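You operate a simulated robot arm through the tools that you are given. There is no shell and no other tool.

The job below is to be done with a simulated robot arm. You get a single attempt, and the scene is never put back.

JOB
Shim the pump shaft to 0.2 mm end play and check that it turns.
Fine: free the shim lock, push each shim home or draw it out, lock, then turn the shaft wheel to its end and back.

It is judged by the outcome, as a careful person would: the job done as asked, and still so three seconds after it is handed in. It fails if anything else is knocked over, pushed out of place, dropped, spilled or broken.

ROBOT AND FRAMES
A 7-joint arm with a two-finger parallel gripper, fixed in place. Base frame: the origin is on the floor under the middle of its stand, x ahead of it, y to its left, z up; the work surface is at about z = 850. Units: mm, rad, N and s.
With the tool pointing down near the work surface it reaches from about 100 to 640 mm from the base axis. Its first joint turns from -1.152 to 1.152 rad. Payload 1.57 kg.
Tool frame: the origin (TCP) lies between the finger pads and is the grasp point; the fingertips stand 30 mm ahead of it; z points along the fingers, y is the line along which they close. The gripper opens to 80 mm. The fingers are 17 mm wide and 12 mm thick; the gripper's body (40 by 82 mm) begins 80 mm behind the TCP.
Orientation is told as [roll, pitch, yaw] about the base's x, y, z axes, in that order, counted from this pose: with the fingers straight down and closing along the base's y, the tool's x points along the base's -x, its y along +y and its z along -z.

CONTROLS
- The arm moves only by the tool arm_command. Its argument "rows" is a list of rows, each a list of 3 entries, a list of its own where there are three numbers: the turn, a rotation vector about the base's x, y, z in units of 8 degrees (1.0 is 8 degrees), then the shift along the base's x, y, z in units of 30 mm (1.0 is 30 mm), then the finger opening in mm, from 0 to 80. In form: [[[rx, ry, rz], [dx, dy, dz], grip], ...]. A call has 1 to 20 rows; each row shifts and turns the commanded pose from where the row before left it. A call with a number of a shift or a turn outside -1 to 1 is refused whole. Each row takes 0.2 s and may step no farther than 50 mm and 0.15 rad from the row before; otherwise, or with a gripper value out of range, the whole call is refused. Where a pose cannot be reached the arm comes as near as it can. A force on the tool above 90 N (or 10 N above the force at the start of the call, whichever is more), or a blocked arm, ends the call early, and 0.2 s more pass. The fingers move at their own pace (about 72 mm/s each) and stop on an object; they squeeze with about 35 N. The grip force told is the motor's: it shows also when the fingers shut on nothing. Time passes only in rows, and 0.2 s behind the last, so rows that do not move let the fingers close. It gives the time, the measured TCP pose, the force on the tool (base axes), the opening and the grip force at its end, in the units of the frame above (readings bear some noise), with the torque about the TCP (base axes, N m) and any sound that the robot's microphone picked up, and new pictures: "pictures" is both (left out), scene, wrist or none.
- Cameras (640 x 400 px; columns grow to the right, rows downward): "scene" is fixed at [79.7, 471, 1413]; the picture's right is [-0.35, -0.94, 0.00], its down [-0.62, 0.23, -0.75] and it looks along [0.70, -0.26, -0.66] (base axes); focal length 301 px, centre (320, 200). "wrist" rides on the gripper at [72, -7, -122] in the tool frame; the picture's right is [0.09, 1.00, 0.00], its down [-0.84, 0.08, -0.54] and it looks along [-0.54, 0.05, 0.84] (tool axes); focal length 238 px, centre (320, 200). There is no depth. A picture from a camera that has moved, and an enlarged one, comes with that camera's place and axes in the base frame and with its lens.
- inspect(camera, box): a new picture of the part [left, top, right, bottom] of that camera's present view, enlarged. No time passes.
- finish_job(): hands the job in; it is judged then, once.

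Nothing tells you positions but the pictures and the camera data. Unless the task says otherwise, let go and move clear before handing in.

The tools are called as a command line: name --argument value ..., lists and objects as JSON in quotes. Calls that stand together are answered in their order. arm_command: Moves the arm, as the interface text tells. Its arguments: {"type":"object","properties":{"rows":{"type":"array"},"pictures":{"type":"string","enum":["both","scene","wrist","none"]}},"required":["rows"]} The other tools are called the same way: inspect (camera, box) takes an enlarged picture of a part of a camera's view; finish_job () hands the job in.

At the start:

```text
t: 0.0
tcp_pos: [279.1, 241.0, 1215.5]
tool_rot: [-0.001, 0.0, -0.001]
wrist_force: [0.6, -0.4, -0.4]
moment: [0.0, 0.03, 0.0]
finger_gap: 80.0
gripper_force: 0.0
```

scene: 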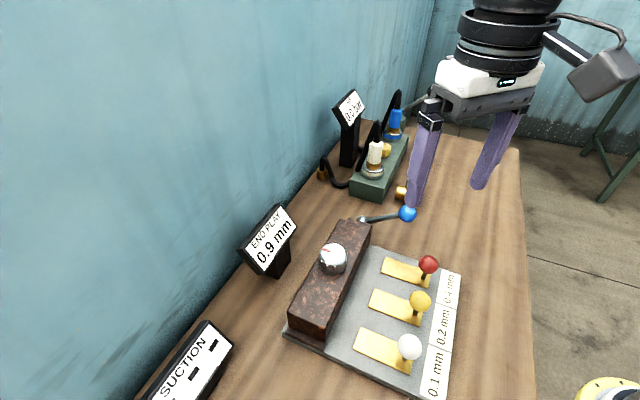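
wrist: 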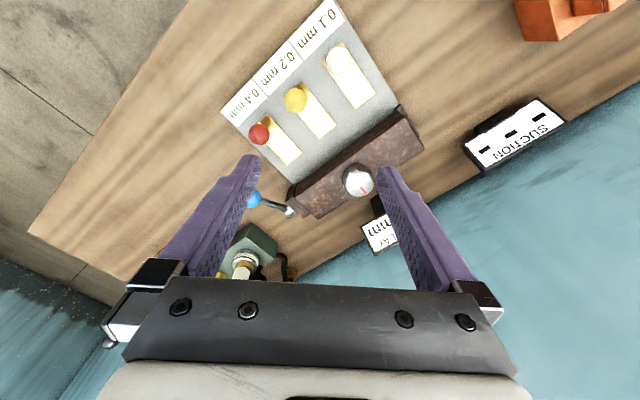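

I see a shim block with three shims (0.4? red, 0.2 yellow, 0.1 white), an end play gauge reading 0.9 mm, a lever with a blue knob at the block's end, and other equipment behind. First I'll look at enlarged views to read labels and understand the mechanism.

inspect --camera "scene" --box '[280, 190, 480, 400]'

inspect --camera "scene" --box '[300, 70, 460, 230]'

inspect --camera "wrist" --box '[200, 0, 440, 220]'

inspect --camera "scene" --box '[130, 190, 310, 400]'

inspect --camera "wrist" --box '[180, 160, 420, 300]'

```text
1.90 times, centred on (380, 295) of scene
camera zoom: at [79.7, 471.0, 1413.0], right [-0.35, -0.94, 0.0], down [-0.62, 0.23, -0.75], along [0.7, -0.26, -0.66], focal length 574 px, centre (206, 19)
```

zoom: 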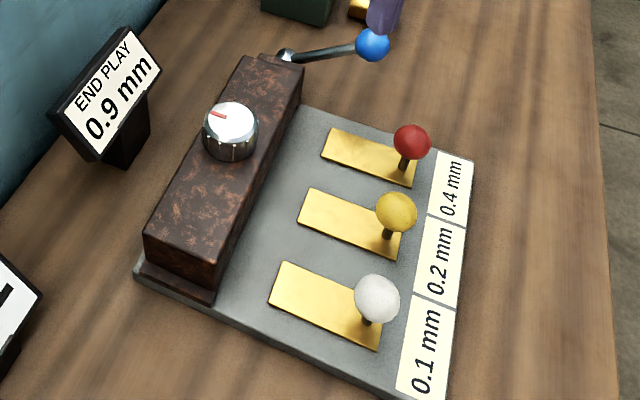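

```text
2.50 times, centred on (380, 150) of scene
camera zoom: at [79.7, 471.0, 1413.0], right [-0.35, -0.94, 0.0], down [-0.62, 0.23, -0.75], along [0.7, -0.26, -0.66], focal length 753 px, centre (170, 325)
```

zoom: 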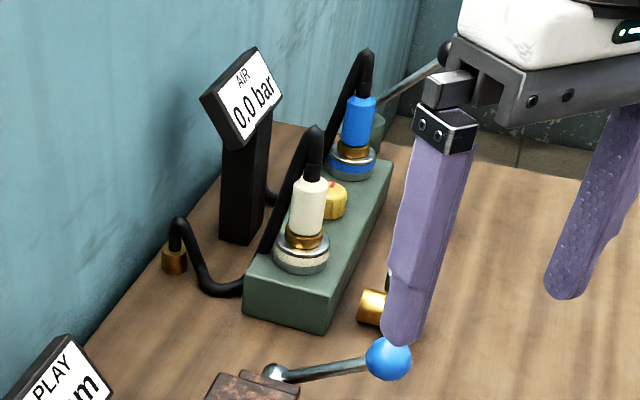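

```text
1.82 times, centred on (320, 110) of wrist
camera zoom: at [207.6, 233.1, 1337.3], right [-0.09, 1.0, 0.0], down [0.84, 0.08, 0.54], along [0.54, 0.05, -0.84], focal length 433 px, centre (320, 364)
```

zoom: 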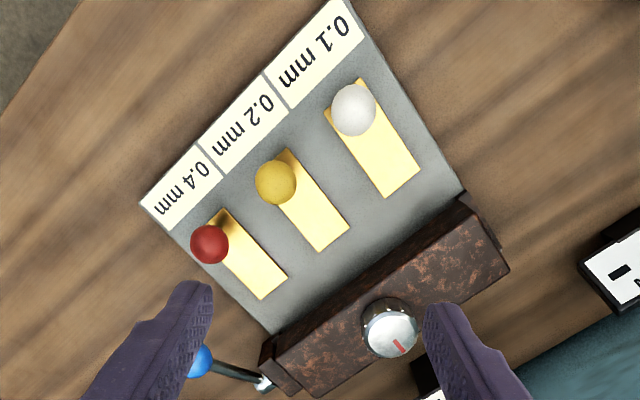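

```text
1.90 times, centred on (220, 295) of scene
camera zoom: at [79.7, 471.0, 1413.0], right [-0.35, -0.94, 0.0], down [-0.62, 0.23, -0.75], along [0.7, -0.26, -0.66], focal length 574 px, centre (510, 19)
```

zoom: 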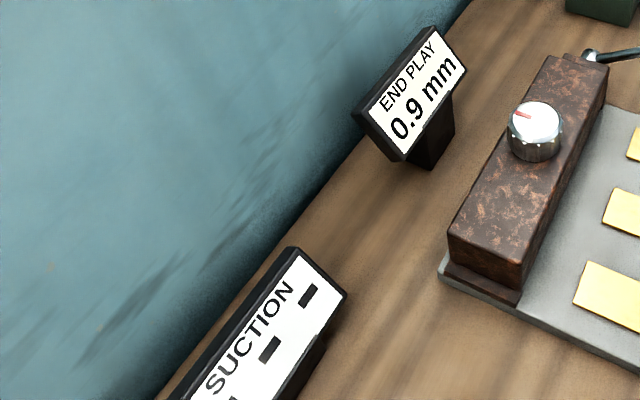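

```text
2.67 times, centred on (300, 230) of wrist
camera zoom: at [207.6, 233.1, 1337.3], right [-0.09, 1.0, 0.0], down [0.84, 0.08, 0.54], along [0.54, 0.05, -0.84], focal length 636 px, centre (373, 120)
```

zoom: 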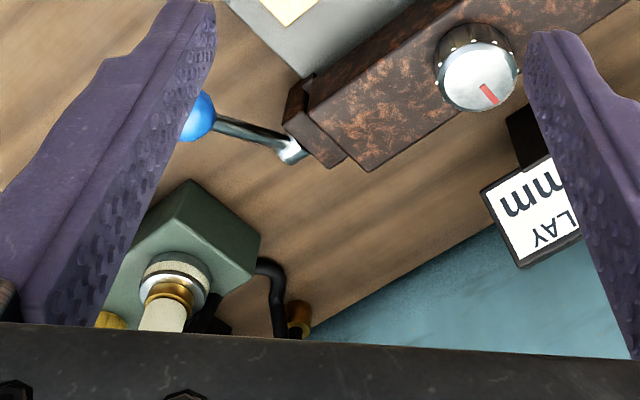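

All three shims appear drawn out (end play reads 0.9; 0.9 − 0.4 − 0.2 − 0.1 = 0.2 mm, so all three likely need to go home). I'll move the wrist camera closer to study the lock lever, the wheel on the block and the shims.

arm_command --rows '[[[0, 0, 0], [0.56, -0.84, -0.47], 80], [[0, 0, 0], [0.56, -0.84, -0.47], 80], [[0, 0, 0], [0.56, -0.84, -0.47], 80], [[0, 0, 0], [0.56, -0.84, -0.47], 80], [[0, 0, 0], [0.56, -0.84, -0.47], 80], [[0, 0, 0], [0.56, -0.84, -0.47], 80]]'

```text
t: 1.4
tcp_pos: [378.1, 84.7, 1131.8]
tool_rot: [0.001, 0.0, 0.001]
wrist_force: [0.6, 1.1, -0.6]
moment: [0.03, 0.01, 0.0]
finger_gap: 79.8
gripper_force: 0.0
camera wrist: at [306.4, 78.7, 1253.7], right [-0.09, 1.0, 0.0], down [0.84, 0.08, 0.54], along [0.54, 0.05, -0.84], focal length 238 px, centre (320, 200)
```

scene: 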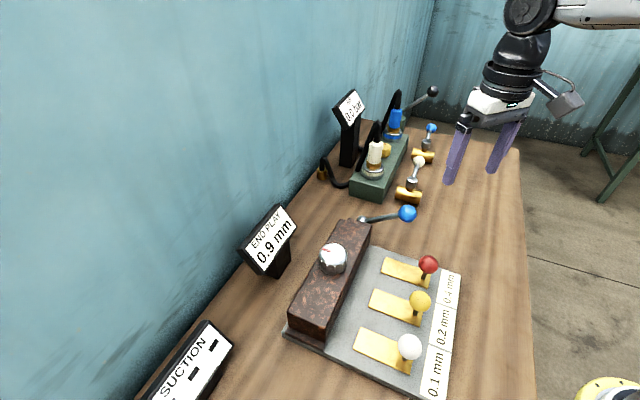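
wrist: 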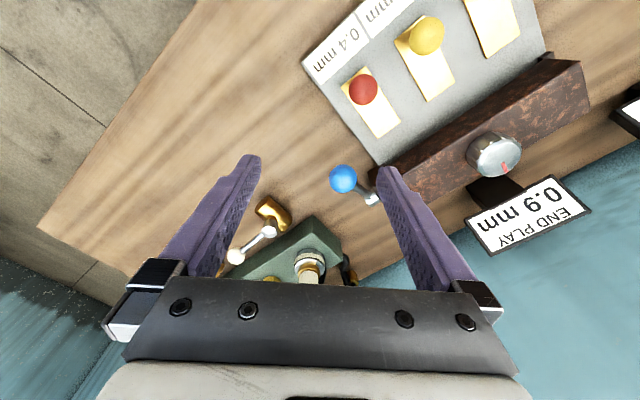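

inspect --camera "scene" --box '[320, 180, 480, 300]'

inspect --camera "wrist" --box '[300, 20, 620, 240]'

inspect --camera "scene" --box '[310, 75, 450, 215]'

inspect --camera "scene" --box '[300, 210, 400, 290]'

```text
3.33 times, centred on (400, 240) of scene
camera zoom: at [79.6, 471.0, 1413.0], right [-0.35, -0.94, 0.0], down [-0.62, 0.23, -0.75], along [0.7, -0.26, -0.66], focal length 1004 px, centre (53, 67)
```

zoom: 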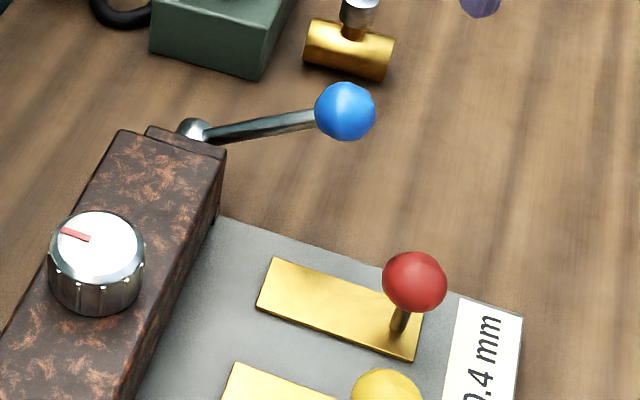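

```text
1.82 times, centred on (460, 130) of wrist
camera zoom: at [306.4, 78.7, 1253.7], right [-0.09, 1.0, 0.0], down [0.84, 0.08, 0.54], along [0.54, 0.05, -0.84], focal length 433 px, centre (66, 327)
```

zoom: 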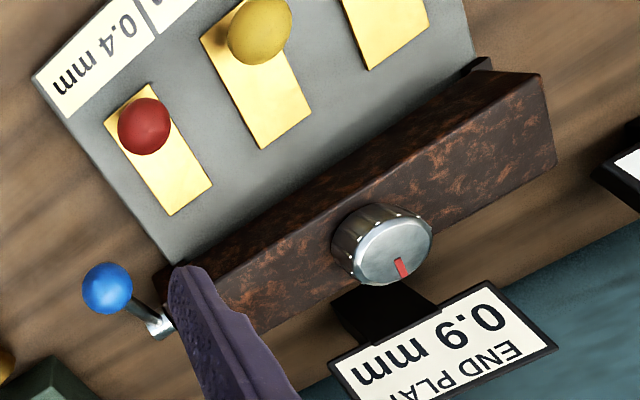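

```text
2.86 times, centred on (380, 145) of scene
camera zoom: at [79.6, 471.0, 1413.0], right [-0.35, -0.94, 0.0], down [-0.62, 0.23, -0.75], along [0.7, -0.26, -0.66], focal length 860 px, centre (149, 357)
```

zoom: 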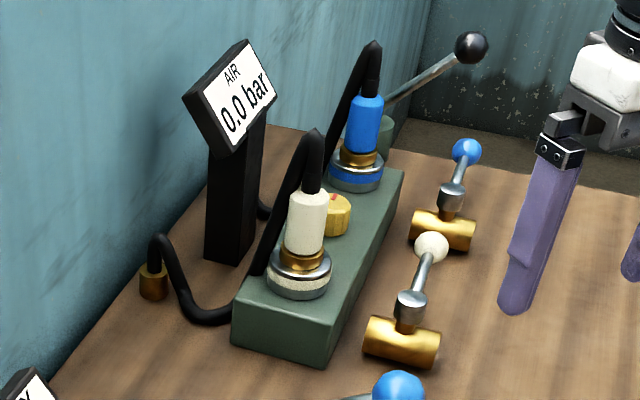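

```text
5.00 times, centred on (350, 250) of scene
camera zoom: at [79.6, 471.0, 1413.0], right [-0.35, -0.94, 0.0], down [-0.62, 0.23, -0.75], along [0.7, -0.26, -0.66], focal length 1505 px, centre (170, -50)
```

zoom: 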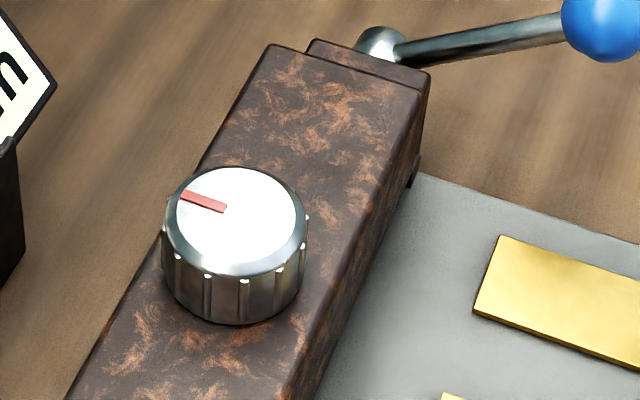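

The lock lever looks hinged on a horizontal axis at the block's end with its ball at about (458, 125, 954), shim balls are about z 915, and the whole unit is turned about 45°. I'll yaw the tool 45° so the fingers close along the block and hover above the blue ball.

arm_command --rows '[[[0, 0, 0.9375], [0.444, 0.227, -0.4], 80], [[0, 0, 0.9375], [0.444, 0.227, -0.4], 80], [[0, 0, 0.9375], [0.444, 0.227, -0.4], 80], [[0, 0, 0.9375], [0.444, 0.227, -0.4], 80], [[0, 0, 0.9375], [0.444, 0.227, -0.4], 80], [[0, 0, 0.9375], [0.444, 0.227, -0.4], 80]]'

```text
t: 2.8
tcp_pos: [460.8, 127.1, 1058.0]
tool_rot: [-0.001, 0.0, 0.79]
wrist_force: [-0.8, -0.2, -0.7]
moment: [0.01, -0.02, 0.0]
finger_gap: 80.0
gripper_force: 0.1
camera wrist: at [415.1, 71.5, 1180.6], right [-0.77, 0.64, 0.0], down [0.54, 0.65, 0.54], along [0.34, 0.42, -0.84], focal length 238 px, centre (320, 200)
```

scene: 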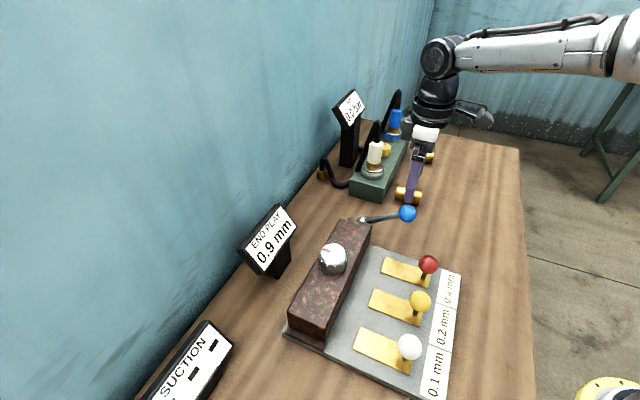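
wrist: 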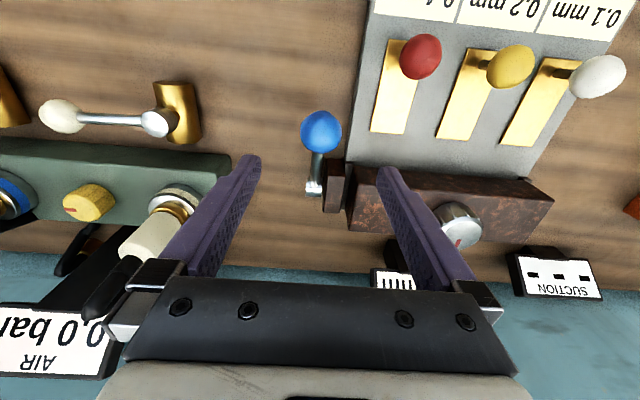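

inspect --camera "wrist" --box '[260, 80, 420, 220]'

inspect --camera "wrist" --box '[300, 0, 640, 220]'

```text
2.86 times, centred on (340, 150) of wrist
camera zoom: at [415.1, 71.5, 1180.6], right [-0.77, 0.64, 0.0], down [0.54, 0.65, 0.54], along [0.34, 0.42, -0.84], focal length 681 px, centre (263, 343)
```

zoom: 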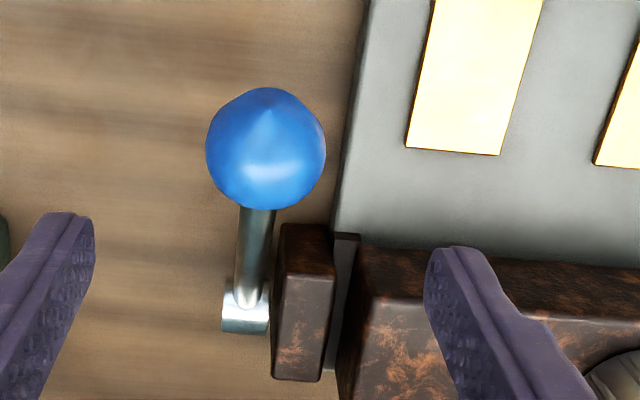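

```text
1.82 times, centred on (470, 110) of wrist
camera zoom: at [415.1, 71.5, 1180.6], right [-0.77, 0.64, 0.0], down [0.54, 0.65, 0.54], along [0.34, 0.42, -0.84], focal length 433 px, centre (47, 364)
```

zoom: 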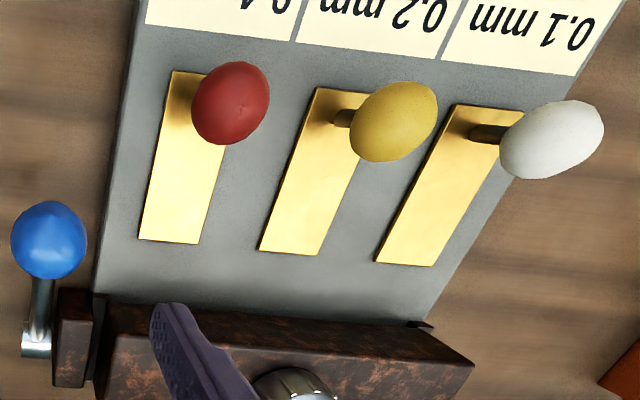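

arm_command --rows '[[[0, 0, 0], [0, 0, -0.8], 80], [[0, 0, 0], [0, 0, -0.8], 80], [[0, 0, 0], [0, 0, 0], 80]]'

```text
t: 3.6
tcp_pos: [459.1, 129.0, 1010.8]
tool_rot: [-0.001, 0.001, 0.786]
wrist_force: [0.2, 0.0, 0.1]
moment: [0.02, 0.03, -0.02]
finger_gap: 79.7
gripper_force: 0.0
camera wrist: at [415.4, 73.6, 1133.0], right [-0.77, 0.64, 0.0], down [0.54, 0.65, 0.54], along [0.35, 0.42, -0.84], focal length 238 px, centre (320, 200)
```

scene: 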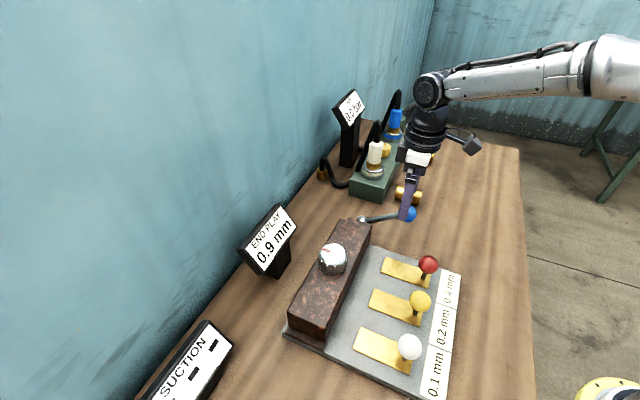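
wrist: 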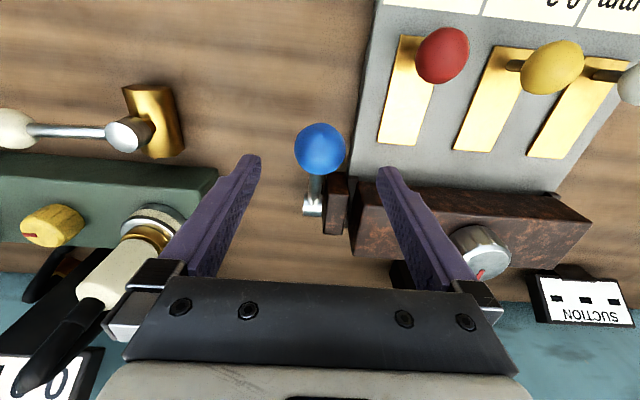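

The arm is above the blue ball, which sits between the fingers. I'll descend to its centre and close gently on it.

arm_command --rows '[[[0, 0, 0], [-0.03, -0.06, -0.65], 80], [[0, 0, 0], [-0.02, -0.05, -0.65], 80], [[0, 0, 0], [0, 0, -0.57], 80], [[0, 0, 0], [0, 0, 0], 80]]'

inspect --camera "wrist" --box '[220, 60, 440, 280]'

inspect --camera "scene" --box '[320, 120, 480, 260]'

```text
t: 4.6
tcp_pos: [459.6, 126.0, 953.4]
tool_rot: [0.002, 0.002, 0.787]
wrist_force: [0.9, -0.1, -0.3]
moment: [0.01, 0.01, -0.04]
finger_gap: 80.1
gripper_force: 0.1
camera wrist: at [413.8, 70.0, 1075.1], right [-0.77, 0.64, 0.0], down [0.54, 0.65, 0.54], along [0.35, 0.42, -0.84], focal length 238 px, centre (320, 200)
```

scene: 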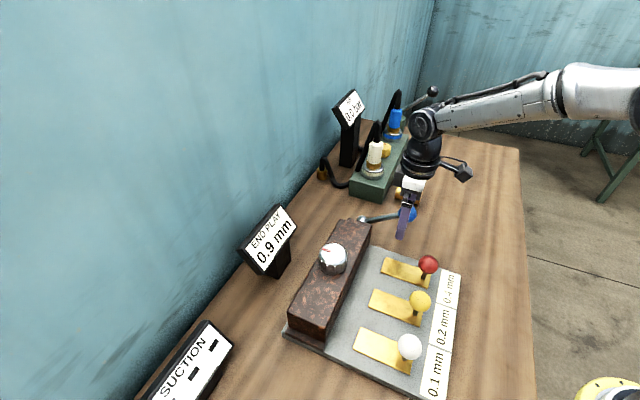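
wrist: 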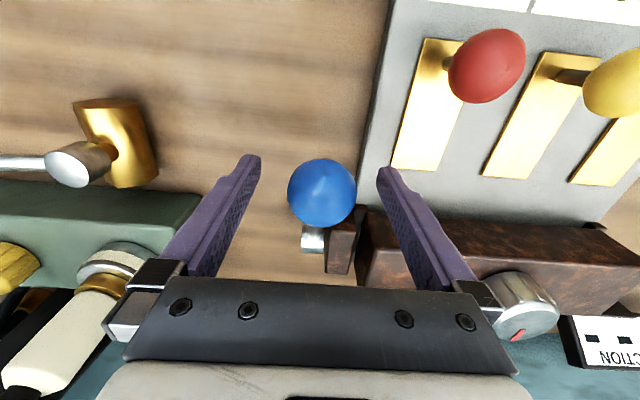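

```text
1.82 times, centred on (330, 170) of wrist
camera zoom: at [413.8, 70.0, 1075.1], right [-0.77, 0.64, 0.0], down [0.54, 0.65, 0.54], along [0.35, 0.42, -0.84], focal length 433 px, centre (302, 254)
```

zoom: 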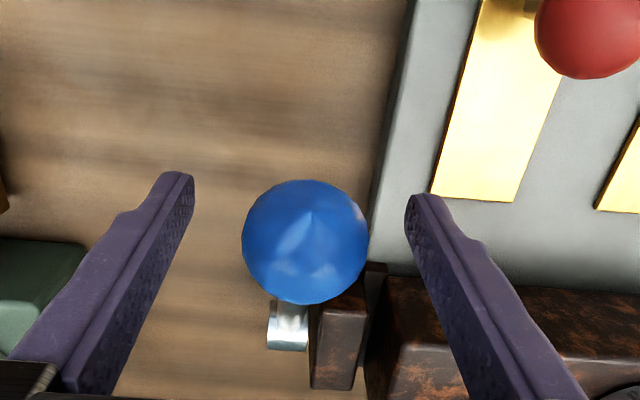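

```text
2.86 times, centred on (400, 190) of scene
camera zoom: at [79.7, 471.0, 1413.0], right [-0.35, -0.94, 0.0], down [-0.62, 0.23, -0.75], along [0.7, -0.26, -0.66], focal length 860 px, centre (91, 229)
```

zoom: 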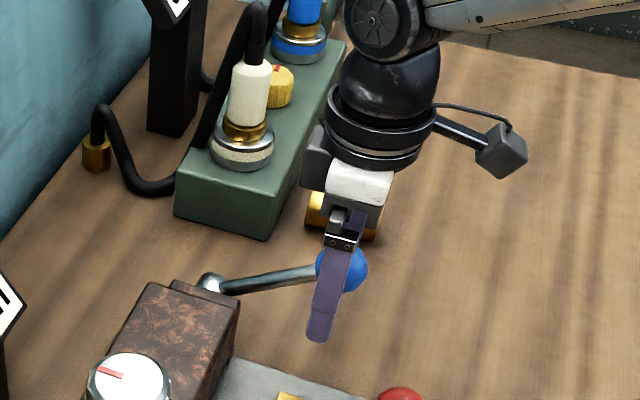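

arm_command --rows '[[[0, 0, 0], [0, 0, 0], 50], [[0, 0, 0], [0, 0, 0], 34], [[0, 0, 0], [0, 0, 0], 30], [[0, 0, 0], [0, 0, 0], 30]]'

```text
t: 5.6
tcp_pos: [458.9, 126.9, 952.5]
tool_rot: [0.001, 0.0, 0.785]
wrist_force: [-5.7, 5.4, 0.5]
moment: [0.06, 0.01, -0.01]
finger_gap: 39.2
gripper_force: 44.9
camera wrist: at [413.3, 70.5, 1075.1], right [-0.77, 0.64, 0.0], down [0.54, 0.65, 0.54], along [0.35, 0.42, -0.84], focal length 238 px, centre (320, 200)
```

scene: 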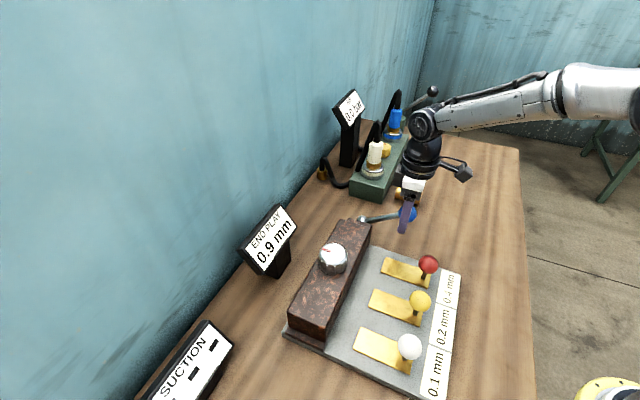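
wrist: 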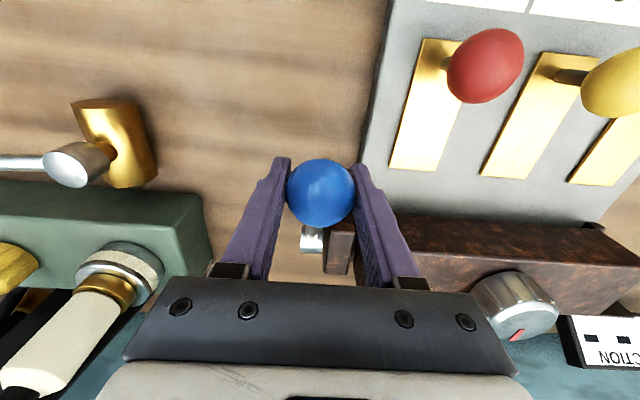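

The ball is gripped (39 mm). I'll test a small upward arc movement of the lever and watch the force.

arm_command --rows '[[[0, 0, 0], [0.065, 0.065, 0.14], 30], [[0, 0, 0], [0.065, 0.065, 0.14], 30], [[0, 0, 0], [0, 0, 0], 30]]' --pictures "scene"

```text
t: 6.4
tcp_pos: [462.2, 129.5, 960.0]
tool_rot: [0.002, 0.005, 0.786]
wrist_force: [-2.2, -2.3, -18.6]
moment: [-0.86, 0.84, -0.01]
finger_gap: 39.6
gripper_force: 45.2
```

scene: 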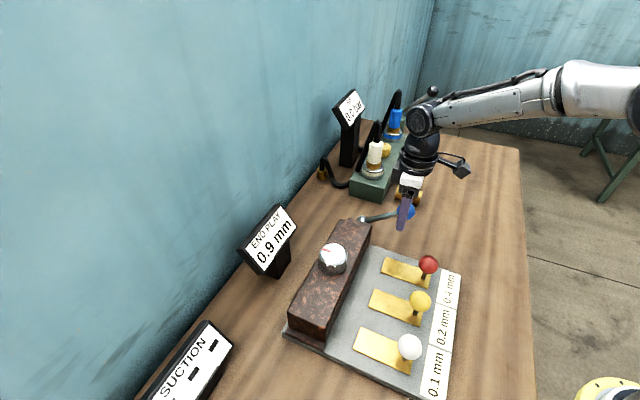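

arm_command --rows '[[[0, 0, 0], [0.078, 0.078, 0.13], 30], [[0, 0, 0], [0.078, 0.078, 0.13], 30], [[0, 0, 0], [0, 0, 0], 30]]'

inspect --camera "scene" --box '[320, 140, 460, 260]'

inspect --camera "wrist" --box '[220, 100, 440, 280]'

```text
t: 7.2
tcp_pos: [467.0, 135.5, 969.6]
tool_rot: [-0.001, 0.001, 0.785]
wrist_force: [8.6, -1.3, -22.1]
moment: [-0.68, 0.79, -0.02]
finger_gap: 39.4
gripper_force: 44.2
camera wrist: at [421.3, 78.8, 1091.5], right [-0.77, 0.64, 0.0], down [0.54, 0.65, 0.54], along [0.35, 0.42, -0.84], focal length 238 px, centre (320, 200)
```

scene: 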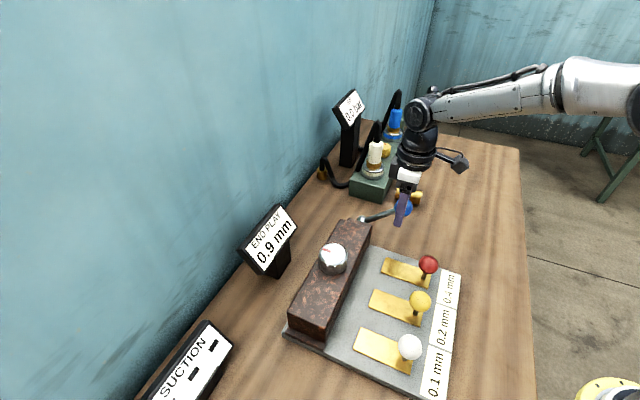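
wrist: 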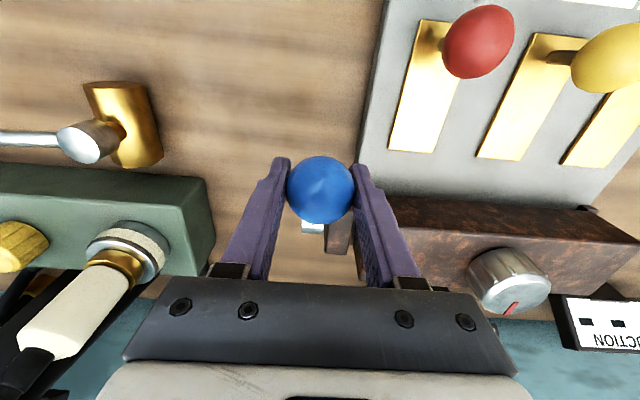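

```text
3.33 times, centred on (390, 200) of scene
camera zoom: at [80.2, 471.1, 1412.9], right [-0.35, -0.94, 0.0], down [-0.62, 0.23, -0.75], along [0.7, -0.26, -0.66], focal length 1004 px, centre (87, 200)
```

zoom: 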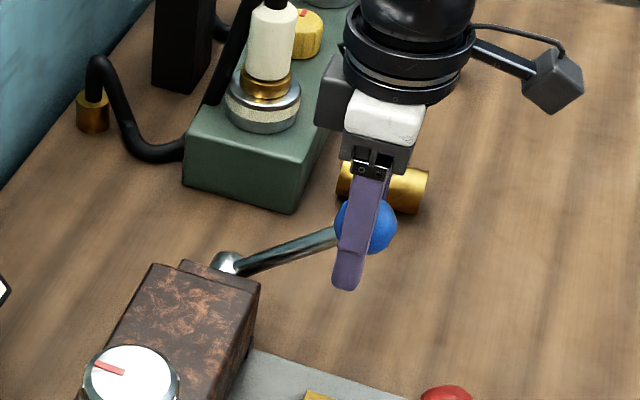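

```text
2.22 times, centred on (330, 190) of wrist
camera zoom: at [421.3, 78.8, 1091.5], right [-0.77, 0.64, 0.0], down [0.54, 0.65, 0.54], along [0.35, 0.42, -0.84], focal length 530 px, centre (298, 222)
```

zoom: 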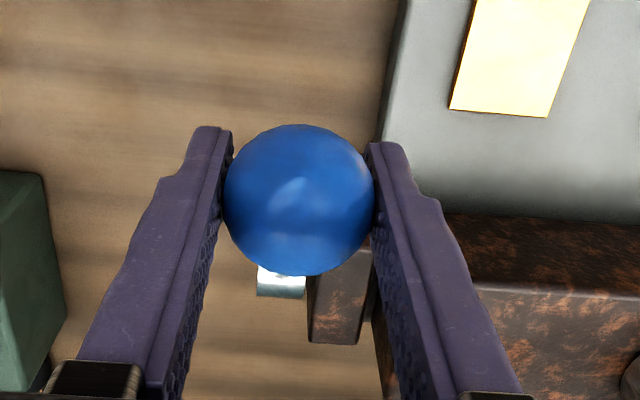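

The lever is rising along its arc with modest friction. I'll continue the arc.

arm_command --rows '[[[0, 0, 0], [0.252, 0.252, 0.353], 30], [[0, 0, 0], [0.297, 0.297, 0.317], 30], [[0, 0, 0], [0.323, 0.323, 0.253], 30], [[0, 0, 0], [0, 0, 0], 30]]'

```text
t: 8.2
tcp_pos: [491.4, 159.0, 999.9]
tool_rot: [-0.004, -0.001, 0.785]
wrist_force: [-11.3, -15.4, 9.5]
moment: [-0.9, 0.89, -0.04]
finger_gap: 39.1
gripper_force: 44.5
camera wrist: at [446.1, 103.8, 1121.9], right [-0.77, 0.64, 0.0], down [0.54, 0.65, 0.54], along [0.35, 0.42, -0.84], focal length 238 px, centre (320, 200)
```

scene: 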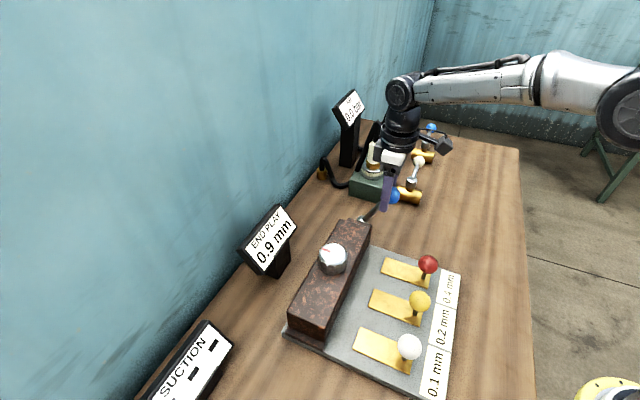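
wrist: 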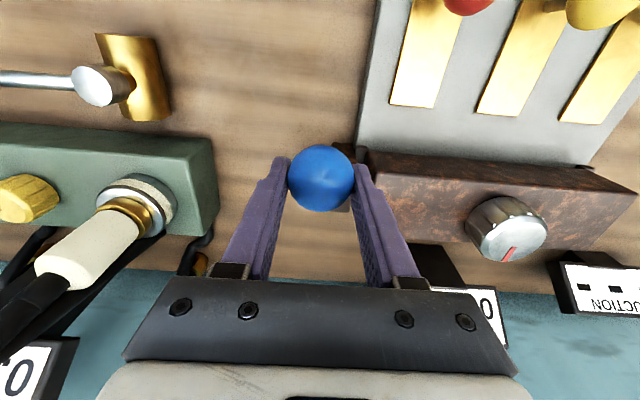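

arm_command --rows '[[[0, 0, 0], [0.342, 0.342, 0.21], 30], [[0, 0, 0], [0.375, 0.375, 0.14], 30], [[0, 0, 0], [0, 0, 0], 30]]'

inspect --camera "scene" --box '[320, 140, 460, 260]'

```text
t: 9.0
tcp_pos: [515.0, 182.0, 1007.5]
tool_rot: [0.0, -0.003, 0.786]
wrist_force: [-2.8, -7.8, 6.6]
moment: [-0.48, 0.57, 0.01]
finger_gap: 38.2
gripper_force: 44.2
camera wrist: at [469.4, 127.0, 1128.5], right [-0.77, 0.64, 0.0], down [0.54, 0.65, 0.54], along [0.35, 0.42, -0.84], focal length 238 px, centre (320, 200)
```

scene: 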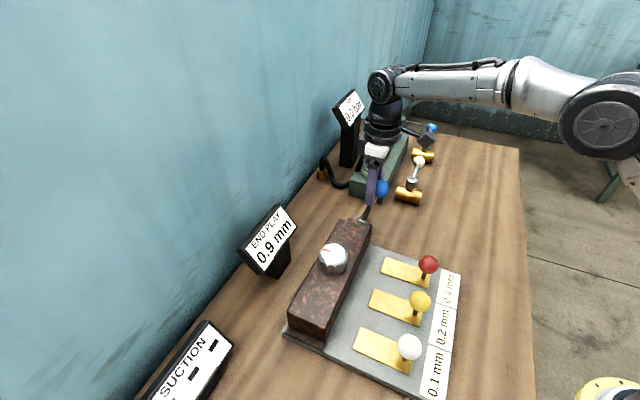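
wrist: 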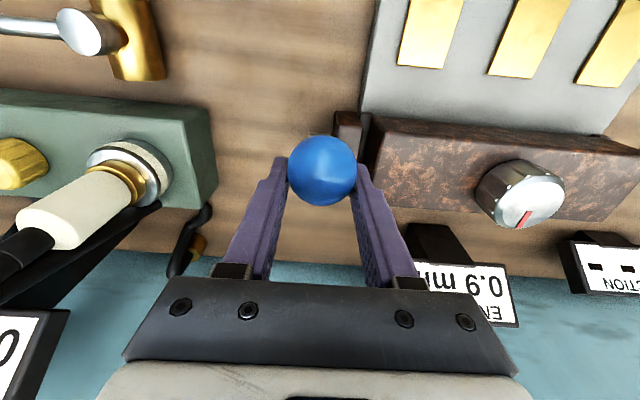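

```text
3.33 times, centred on (390, 200) of scene
camera zoom: at [79.5, 470.8, 1413.1], right [-0.35, -0.94, 0.0], down [-0.62, 0.23, -0.75], along [0.7, -0.26, -0.66], focal length 1004 px, centre (87, 200)
```

zoom: 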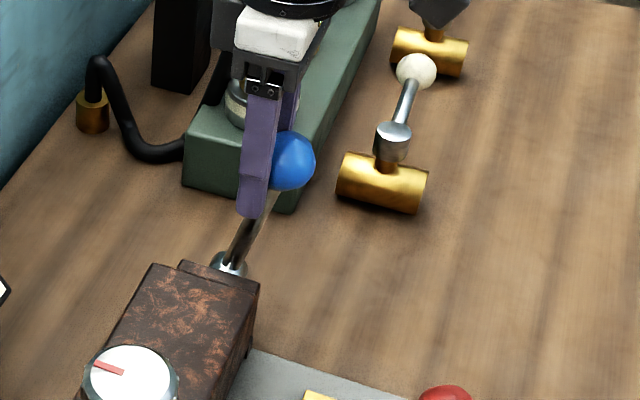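

The lever is nearly vertical and still free. I'll keep going past vertical and watch for its stop.

arm_command --rows '[[[0, 0, 0], [0.375, 0.375, 0.05], 30], [[0, 0, 0], [0.375, 0.375, -0.02], 30], [[0, 0, 0], [0, 0, 0], 30]]'

inspect --camera "scene" --box '[320, 140, 460, 260]'

```text
t: 9.8
tcp_pos: [537.3, 206.1, 1008.2]
tool_rot: [0.0, 0.001, 0.784]
wrist_force: [0.7, 0.5, 0.0]
moment: [-0.01, 0.02, 0.03]
finger_gap: 30.0
gripper_force: 0.1
camera wrist: at [492.2, 150.1, 1130.8], right [-0.77, 0.64, 0.0], down [0.54, 0.65, 0.54], along [0.35, 0.42, -0.84], focal length 238 px, centre (320, 200)
```

scene: 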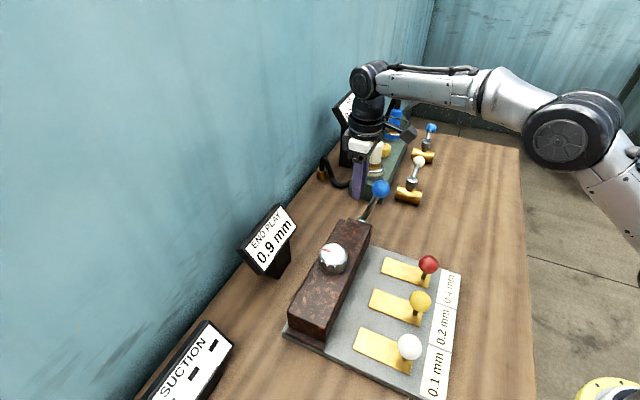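
wrist: 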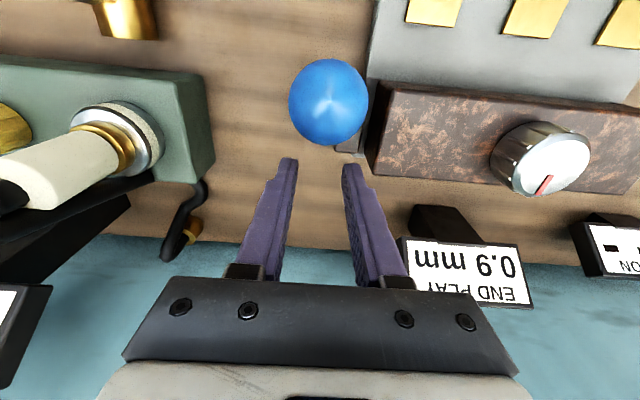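

```text
3.33 times, centred on (390, 200) of scene
camera zoom: at [79.7, 471.0, 1413.0], right [-0.35, -0.94, 0.0], down [-0.62, 0.23, -0.75], along [0.7, -0.26, -0.66], focal length 1004 px, centre (87, 200)
```

zoom: 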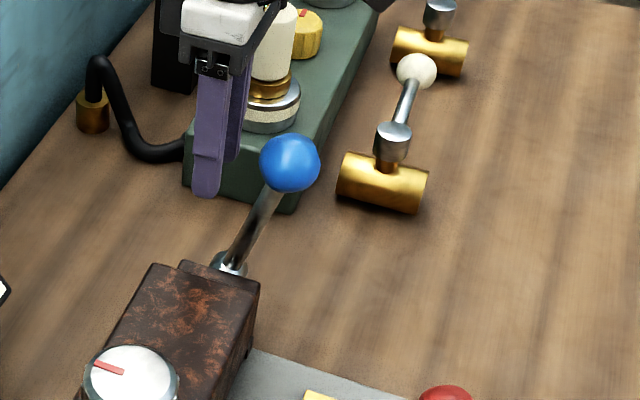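

The ball slipped from the grip: the lever is now standing at about 73° (ball near (505, 172, 1001)), which may or may not be its stop. I'll lift over it, close the fingers, and push it gently from the front to find the true end.

arm_command --rows '[[[0, 0, 0], [0, 0, 1.0], 30], [[0, 0, 0], [0, 0, 1.0], 20], [[0, 0, 0], [-0.66, -0.68, 0], 0], [[0, 0, 0], [-0.66, -0.68, 0], 0], [[0, 0, 0], [-0.66, -0.68, 0], 0], [[0, 0, 0], [0, 0, 0], 0]]'

```text
t: 11.2
tcp_pos: [476.8, 142.7, 1068.4]
tool_rot: [0.001, 0.0, 0.785]
wrist_force: [0.0, -0.4, -0.4]
moment: [0.0, 0.02, -0.06]
finger_gap: 0.0
gripper_force: 21.2
camera wrist: at [430.6, 87.2, 1191.3], right [-0.77, 0.64, 0.0], down [0.54, 0.65, 0.54], along [0.35, 0.42, -0.84], focal length 238 px, centre (320, 200)
```

scene: 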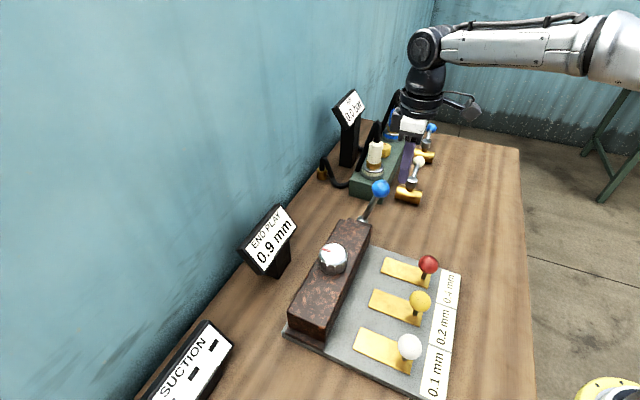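
wrist: 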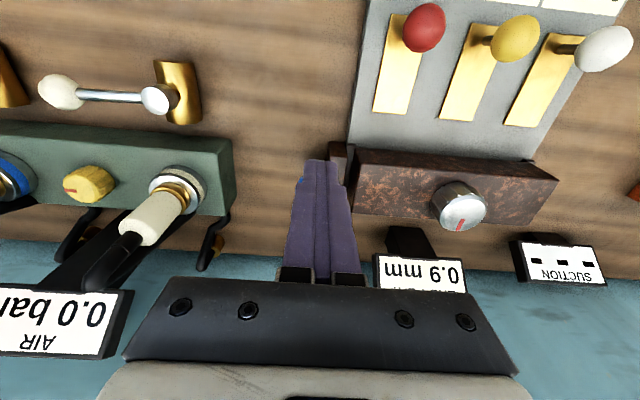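

arm_command --rows '[[[0, 0, 0], [0, 0, -0.72], 0], [[0, 0, 0], [0, 0, -0.72], 0], [[0, 0, 0], [0, 0, -0.72], 0], [[0, 0, 0], [0.2, 0.2, 0], 0], [[0, 0, 0], [0.14, 0.14, 0], 0], [[0, 0, 0], [0, 0, 0], 0]]' --pictures "scene"

inspect --camera "scene" --box '[320, 140, 460, 260]'

```text
t: 12.6
tcp_pos: [488.9, 155.2, 1006.0]
tool_rot: [-0.001, 0.001, 0.787]
wrist_force: [-2.9, -4.7, 4.1]
moment: [0.05, -0.04, -0.01]
finger_gap: 0.1
gripper_force: 21.7
```

scene: 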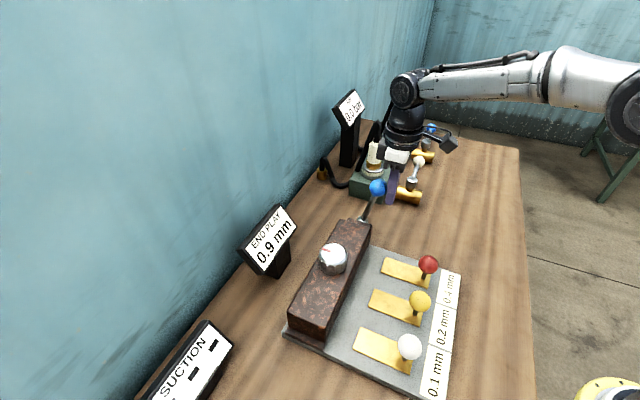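

```text
3.33 times, centred on (390, 200) of scene
camera zoom: at [79.5, 470.9, 1413.1], right [-0.35, -0.94, 0.0], down [-0.62, 0.23, -0.75], along [0.7, -0.26, -0.66], focal length 1004 px, centre (87, 200)
```

zoom: 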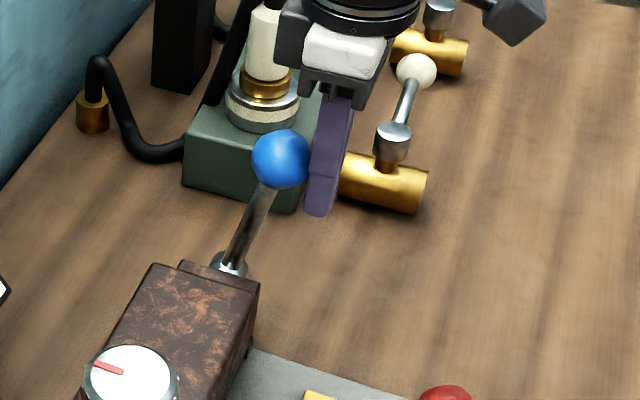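

arm_command --rows '[[[0, 0, 0], [0.14, 0.14, 0], 0], [[0, 0, 0], [0.14, 0.14, 0], 0], [[0, 0, 0], [0, 0, 0], 0]]' --pictures "scene"

inspect --camera "scene" --box '[320, 140, 460, 260]'

```text
t: 13.4
tcp_pos: [496.8, 163.1, 1005.8]
tool_rot: [0.0, 0.0, 0.786]
wrist_force: [-1.7, -2.0, 1.9]
moment: [0.07, -0.04, 0.01]
finger_gap: 0.1
gripper_force: 21.8
```

scene: 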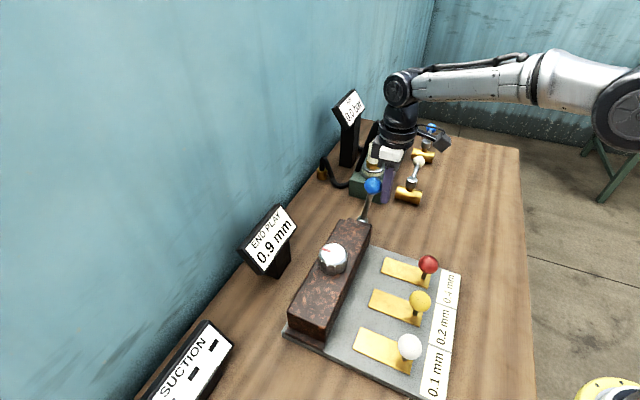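

```text
3.33 times, centred on (390, 200) of scene
camera zoom: at [79.6, 471.0, 1413.1], right [-0.35, -0.94, 0.0], down [-0.62, 0.23, -0.75], along [0.7, -0.26, -0.66], focal length 1004 px, centre (87, 200)
```

zoom: 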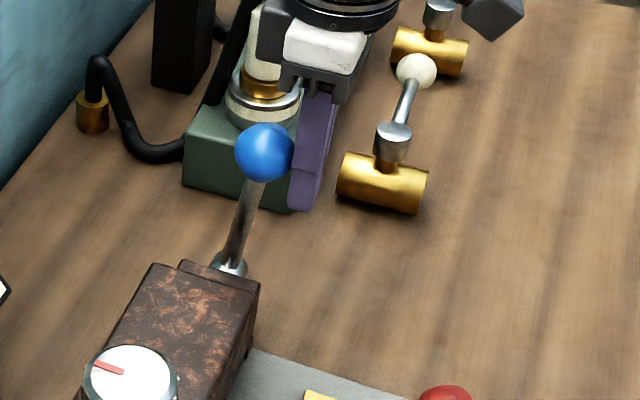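

The lever moves on easily (about 3–5 N), so it isn't at a stop yet. I'll keep pushing it over.

arm_command --rows '[[[0, 0, 0], [0.18, 0.18, 0.02], 0], [[0, 0, 0], [0.18, 0.18, 0.02], 0], [[0, 0, 0], [0.18, 0.18, 0.02], 0], [[0, 0, 0], [0.18, 0.18, 0.02], 0], [[0, 0, 0], [0, 0, 0], 0]]' --pictures "scene"

inspect --camera "scene" --box '[320, 140, 460, 260]'

```text
t: 14.7
tcp_pos: [506.4, 173.8, 1006.7]
tool_rot: [0.011, 0.05, 0.782]
wrist_force: [-20.9, -13.3, 11.1]
moment: [0.15, -0.23, 0.1]
finger_gap: 0.1
gripper_force: 21.5
stopped in row 5: the force on the tool passed its limit at 90 N (the readings are from after the stop); the commanded pose is now the measured one
```

scene: 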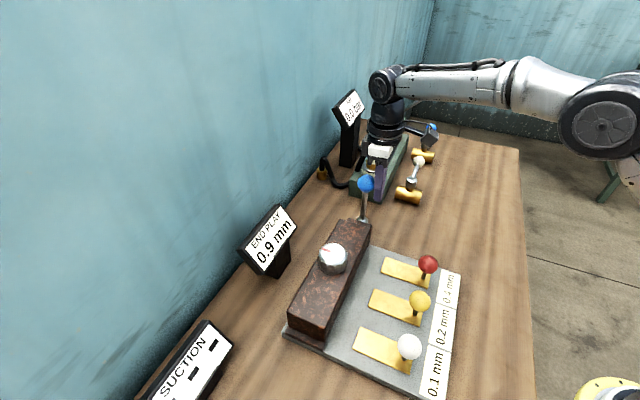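

```text
3.33 times, centred on (390, 200) of scene
camera zoom: at [78.9, 470.6, 1413.2], right [-0.35, -0.94, 0.0], down [-0.62, 0.23, -0.75], along [0.71, -0.26, -0.66], focal length 1004 px, centre (87, 200)
```

zoom: 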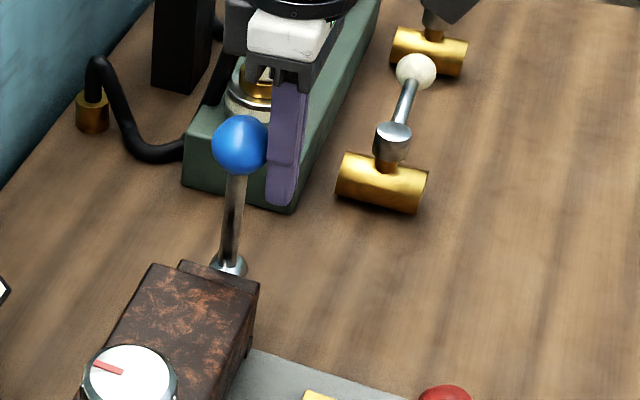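

The lever hit a firm stop at vertical, so its travel is about 31° → 90°; vertical should be the freed position. I'll back off, straighten the tool, and rise to look at the shims.

arm_command --rows '[[[0, 0, 0], [-0.25, -0.25, 0], 0], [[0.1, -0.154, 0.01], [-0.25, -0.25, 0], 0], [[0.1, -0.154, 0.01], [-0.2, -0.2, 0], 0], [[0, 0, 0], [0, 0, 1.0], 0], [[0, 0, 0], [0, 0, 1.0], 20], [[0, 0, 0], [0, 0, 0], 60]]'

inspect --camera "scene" --box '[320, 140, 460, 260]'

```text
t: 16.1
tcp_pos: [488.6, 153.4, 1063.3]
tool_rot: [0.0, -0.009, 0.784]
wrist_force: [-0.2, -0.2, -0.9]
moment: [-0.02, 0.01, -0.01]
finger_gap: 60.0
gripper_force: 0.1
camera wrist: at [441.6, 97.5, 1184.9], right [-0.77, 0.64, 0.0], down [0.53, 0.64, 0.55], along [0.35, 0.42, -0.84], focal length 238 px, centre (320, 200)
```

scene: 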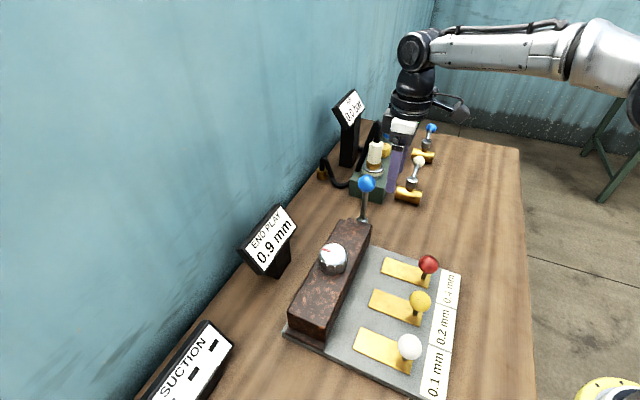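
wrist: 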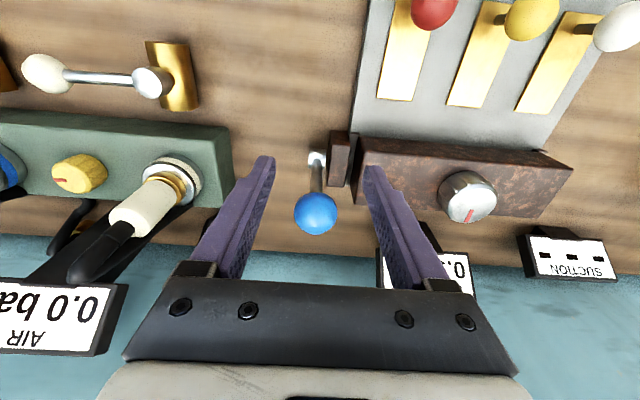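

```text
3.33 times, centred on (390, 200) of scene
camera zoom: at [79.7, 471.0, 1413.0], right [-0.35, -0.94, 0.0], down [-0.62, 0.23, -0.75], along [0.7, -0.26, -0.66], focal length 1004 px, centre (87, 200)
```

zoom: 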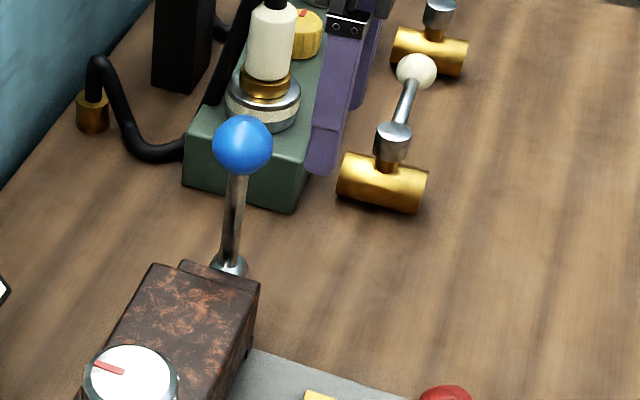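

The lever is vertical now. All three shim balls sit at the same drawn-out depth: red ≈ (347, 139, 916), yellow ≈ (284, 202, 916), white ≈ (221, 265, 916). I'll go over the red one first.

arm_command --rows '[[[-0.046, 0.046, 0], [-0.944, -0.093, -0.487], 66], [[0, 0, 0], [-0.944, -0.093, -0.487], 66], [[0, 0, 0], [-0.944, -0.093, -0.487], 66], [[0, 0, 0], [-0.944, -0.093, -0.487], 66], [[0, 0, 0], [-0.944, -0.093, -0.487], 66], [[0, 0, 0], [0, 0, 0], 66]]'

```text
t: 17.5
tcp_pos: [346.2, 142.3, 991.6]
tool_rot: [-0.001, 0.0, 0.787]
wrist_force: [-0.2, -0.2, 1.0]
moment: [-0.04, 0.02, -0.03]
finger_gap: 66.0
gripper_force: 0.1
camera wrist: at [301.3, 86.1, 1113.7], right [-0.77, 0.64, 0.0], down [0.54, 0.65, 0.54], along [0.35, 0.42, -0.84], focal length 238 px, centre (320, 200)
```

scene: 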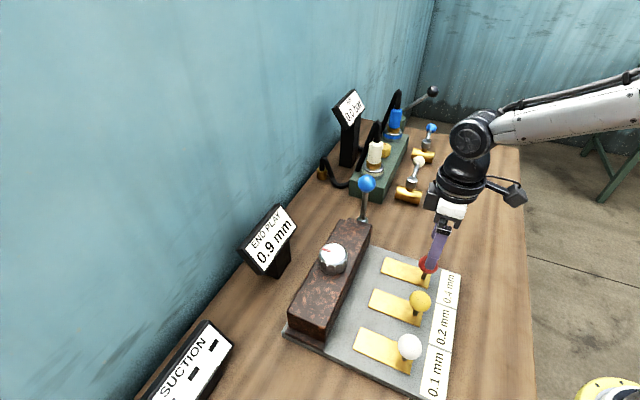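
wrist: 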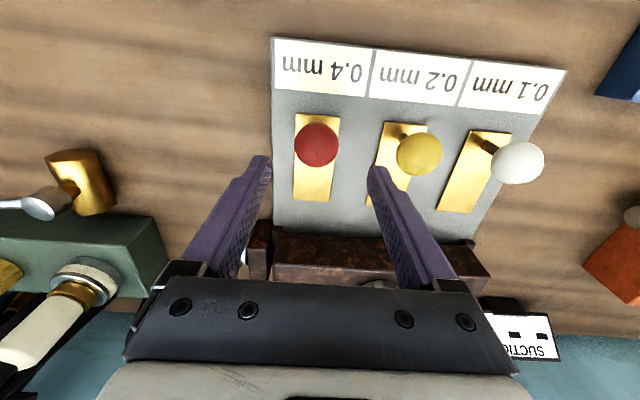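

arm_command --rows '[[[0, 0, 0], [0.05, -0.1, -0.86], 66], [[0, 0, 0], [0, 0, -0.86], 66], [[0, 0, 0], [0, 0, -0.86], 66], [[0, 0, 0], [0, 0, 0], 66]]'

inspect --camera "scene" --box '[380, 210, 480, 310]'

```text
t: 18.5
tcp_pos: [347.7, 138.2, 914.3]
tool_rot: [0.003, 0.0, 0.785]
wrist_force: [-0.1, 0.5, 0.2]
moment: [0.0, -0.03, 0.01]
finger_gap: 65.9
gripper_force: 0.1
camera wrist: at [303.1, 82.8, 1035.9], right [-0.77, 0.64, 0.0], down [0.54, 0.65, 0.54], along [0.35, 0.42, -0.84], focal length 238 px, centre (320, 200)
```

scene: 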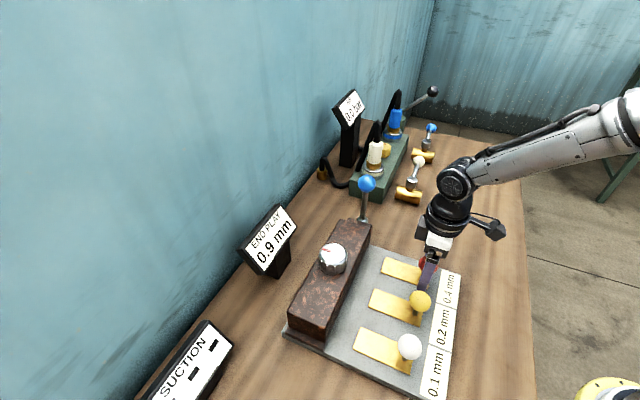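
wrist: 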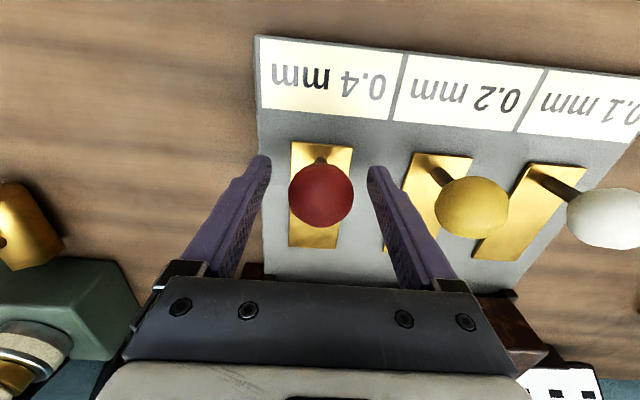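

```text
4.00 times, centred on (430, 260) of scene
camera zoom: at [79.7, 471.0, 1413.0], right [-0.35, -0.94, 0.0], down [-0.62, 0.23, -0.75], along [0.7, -0.26, -0.66], focal length 1204 px, centre (-120, -40)
```

zoom: 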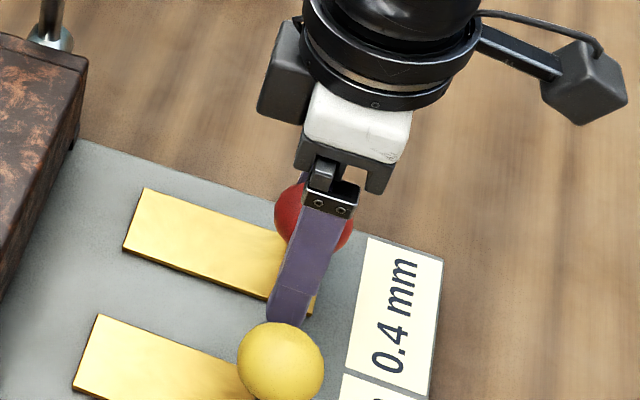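

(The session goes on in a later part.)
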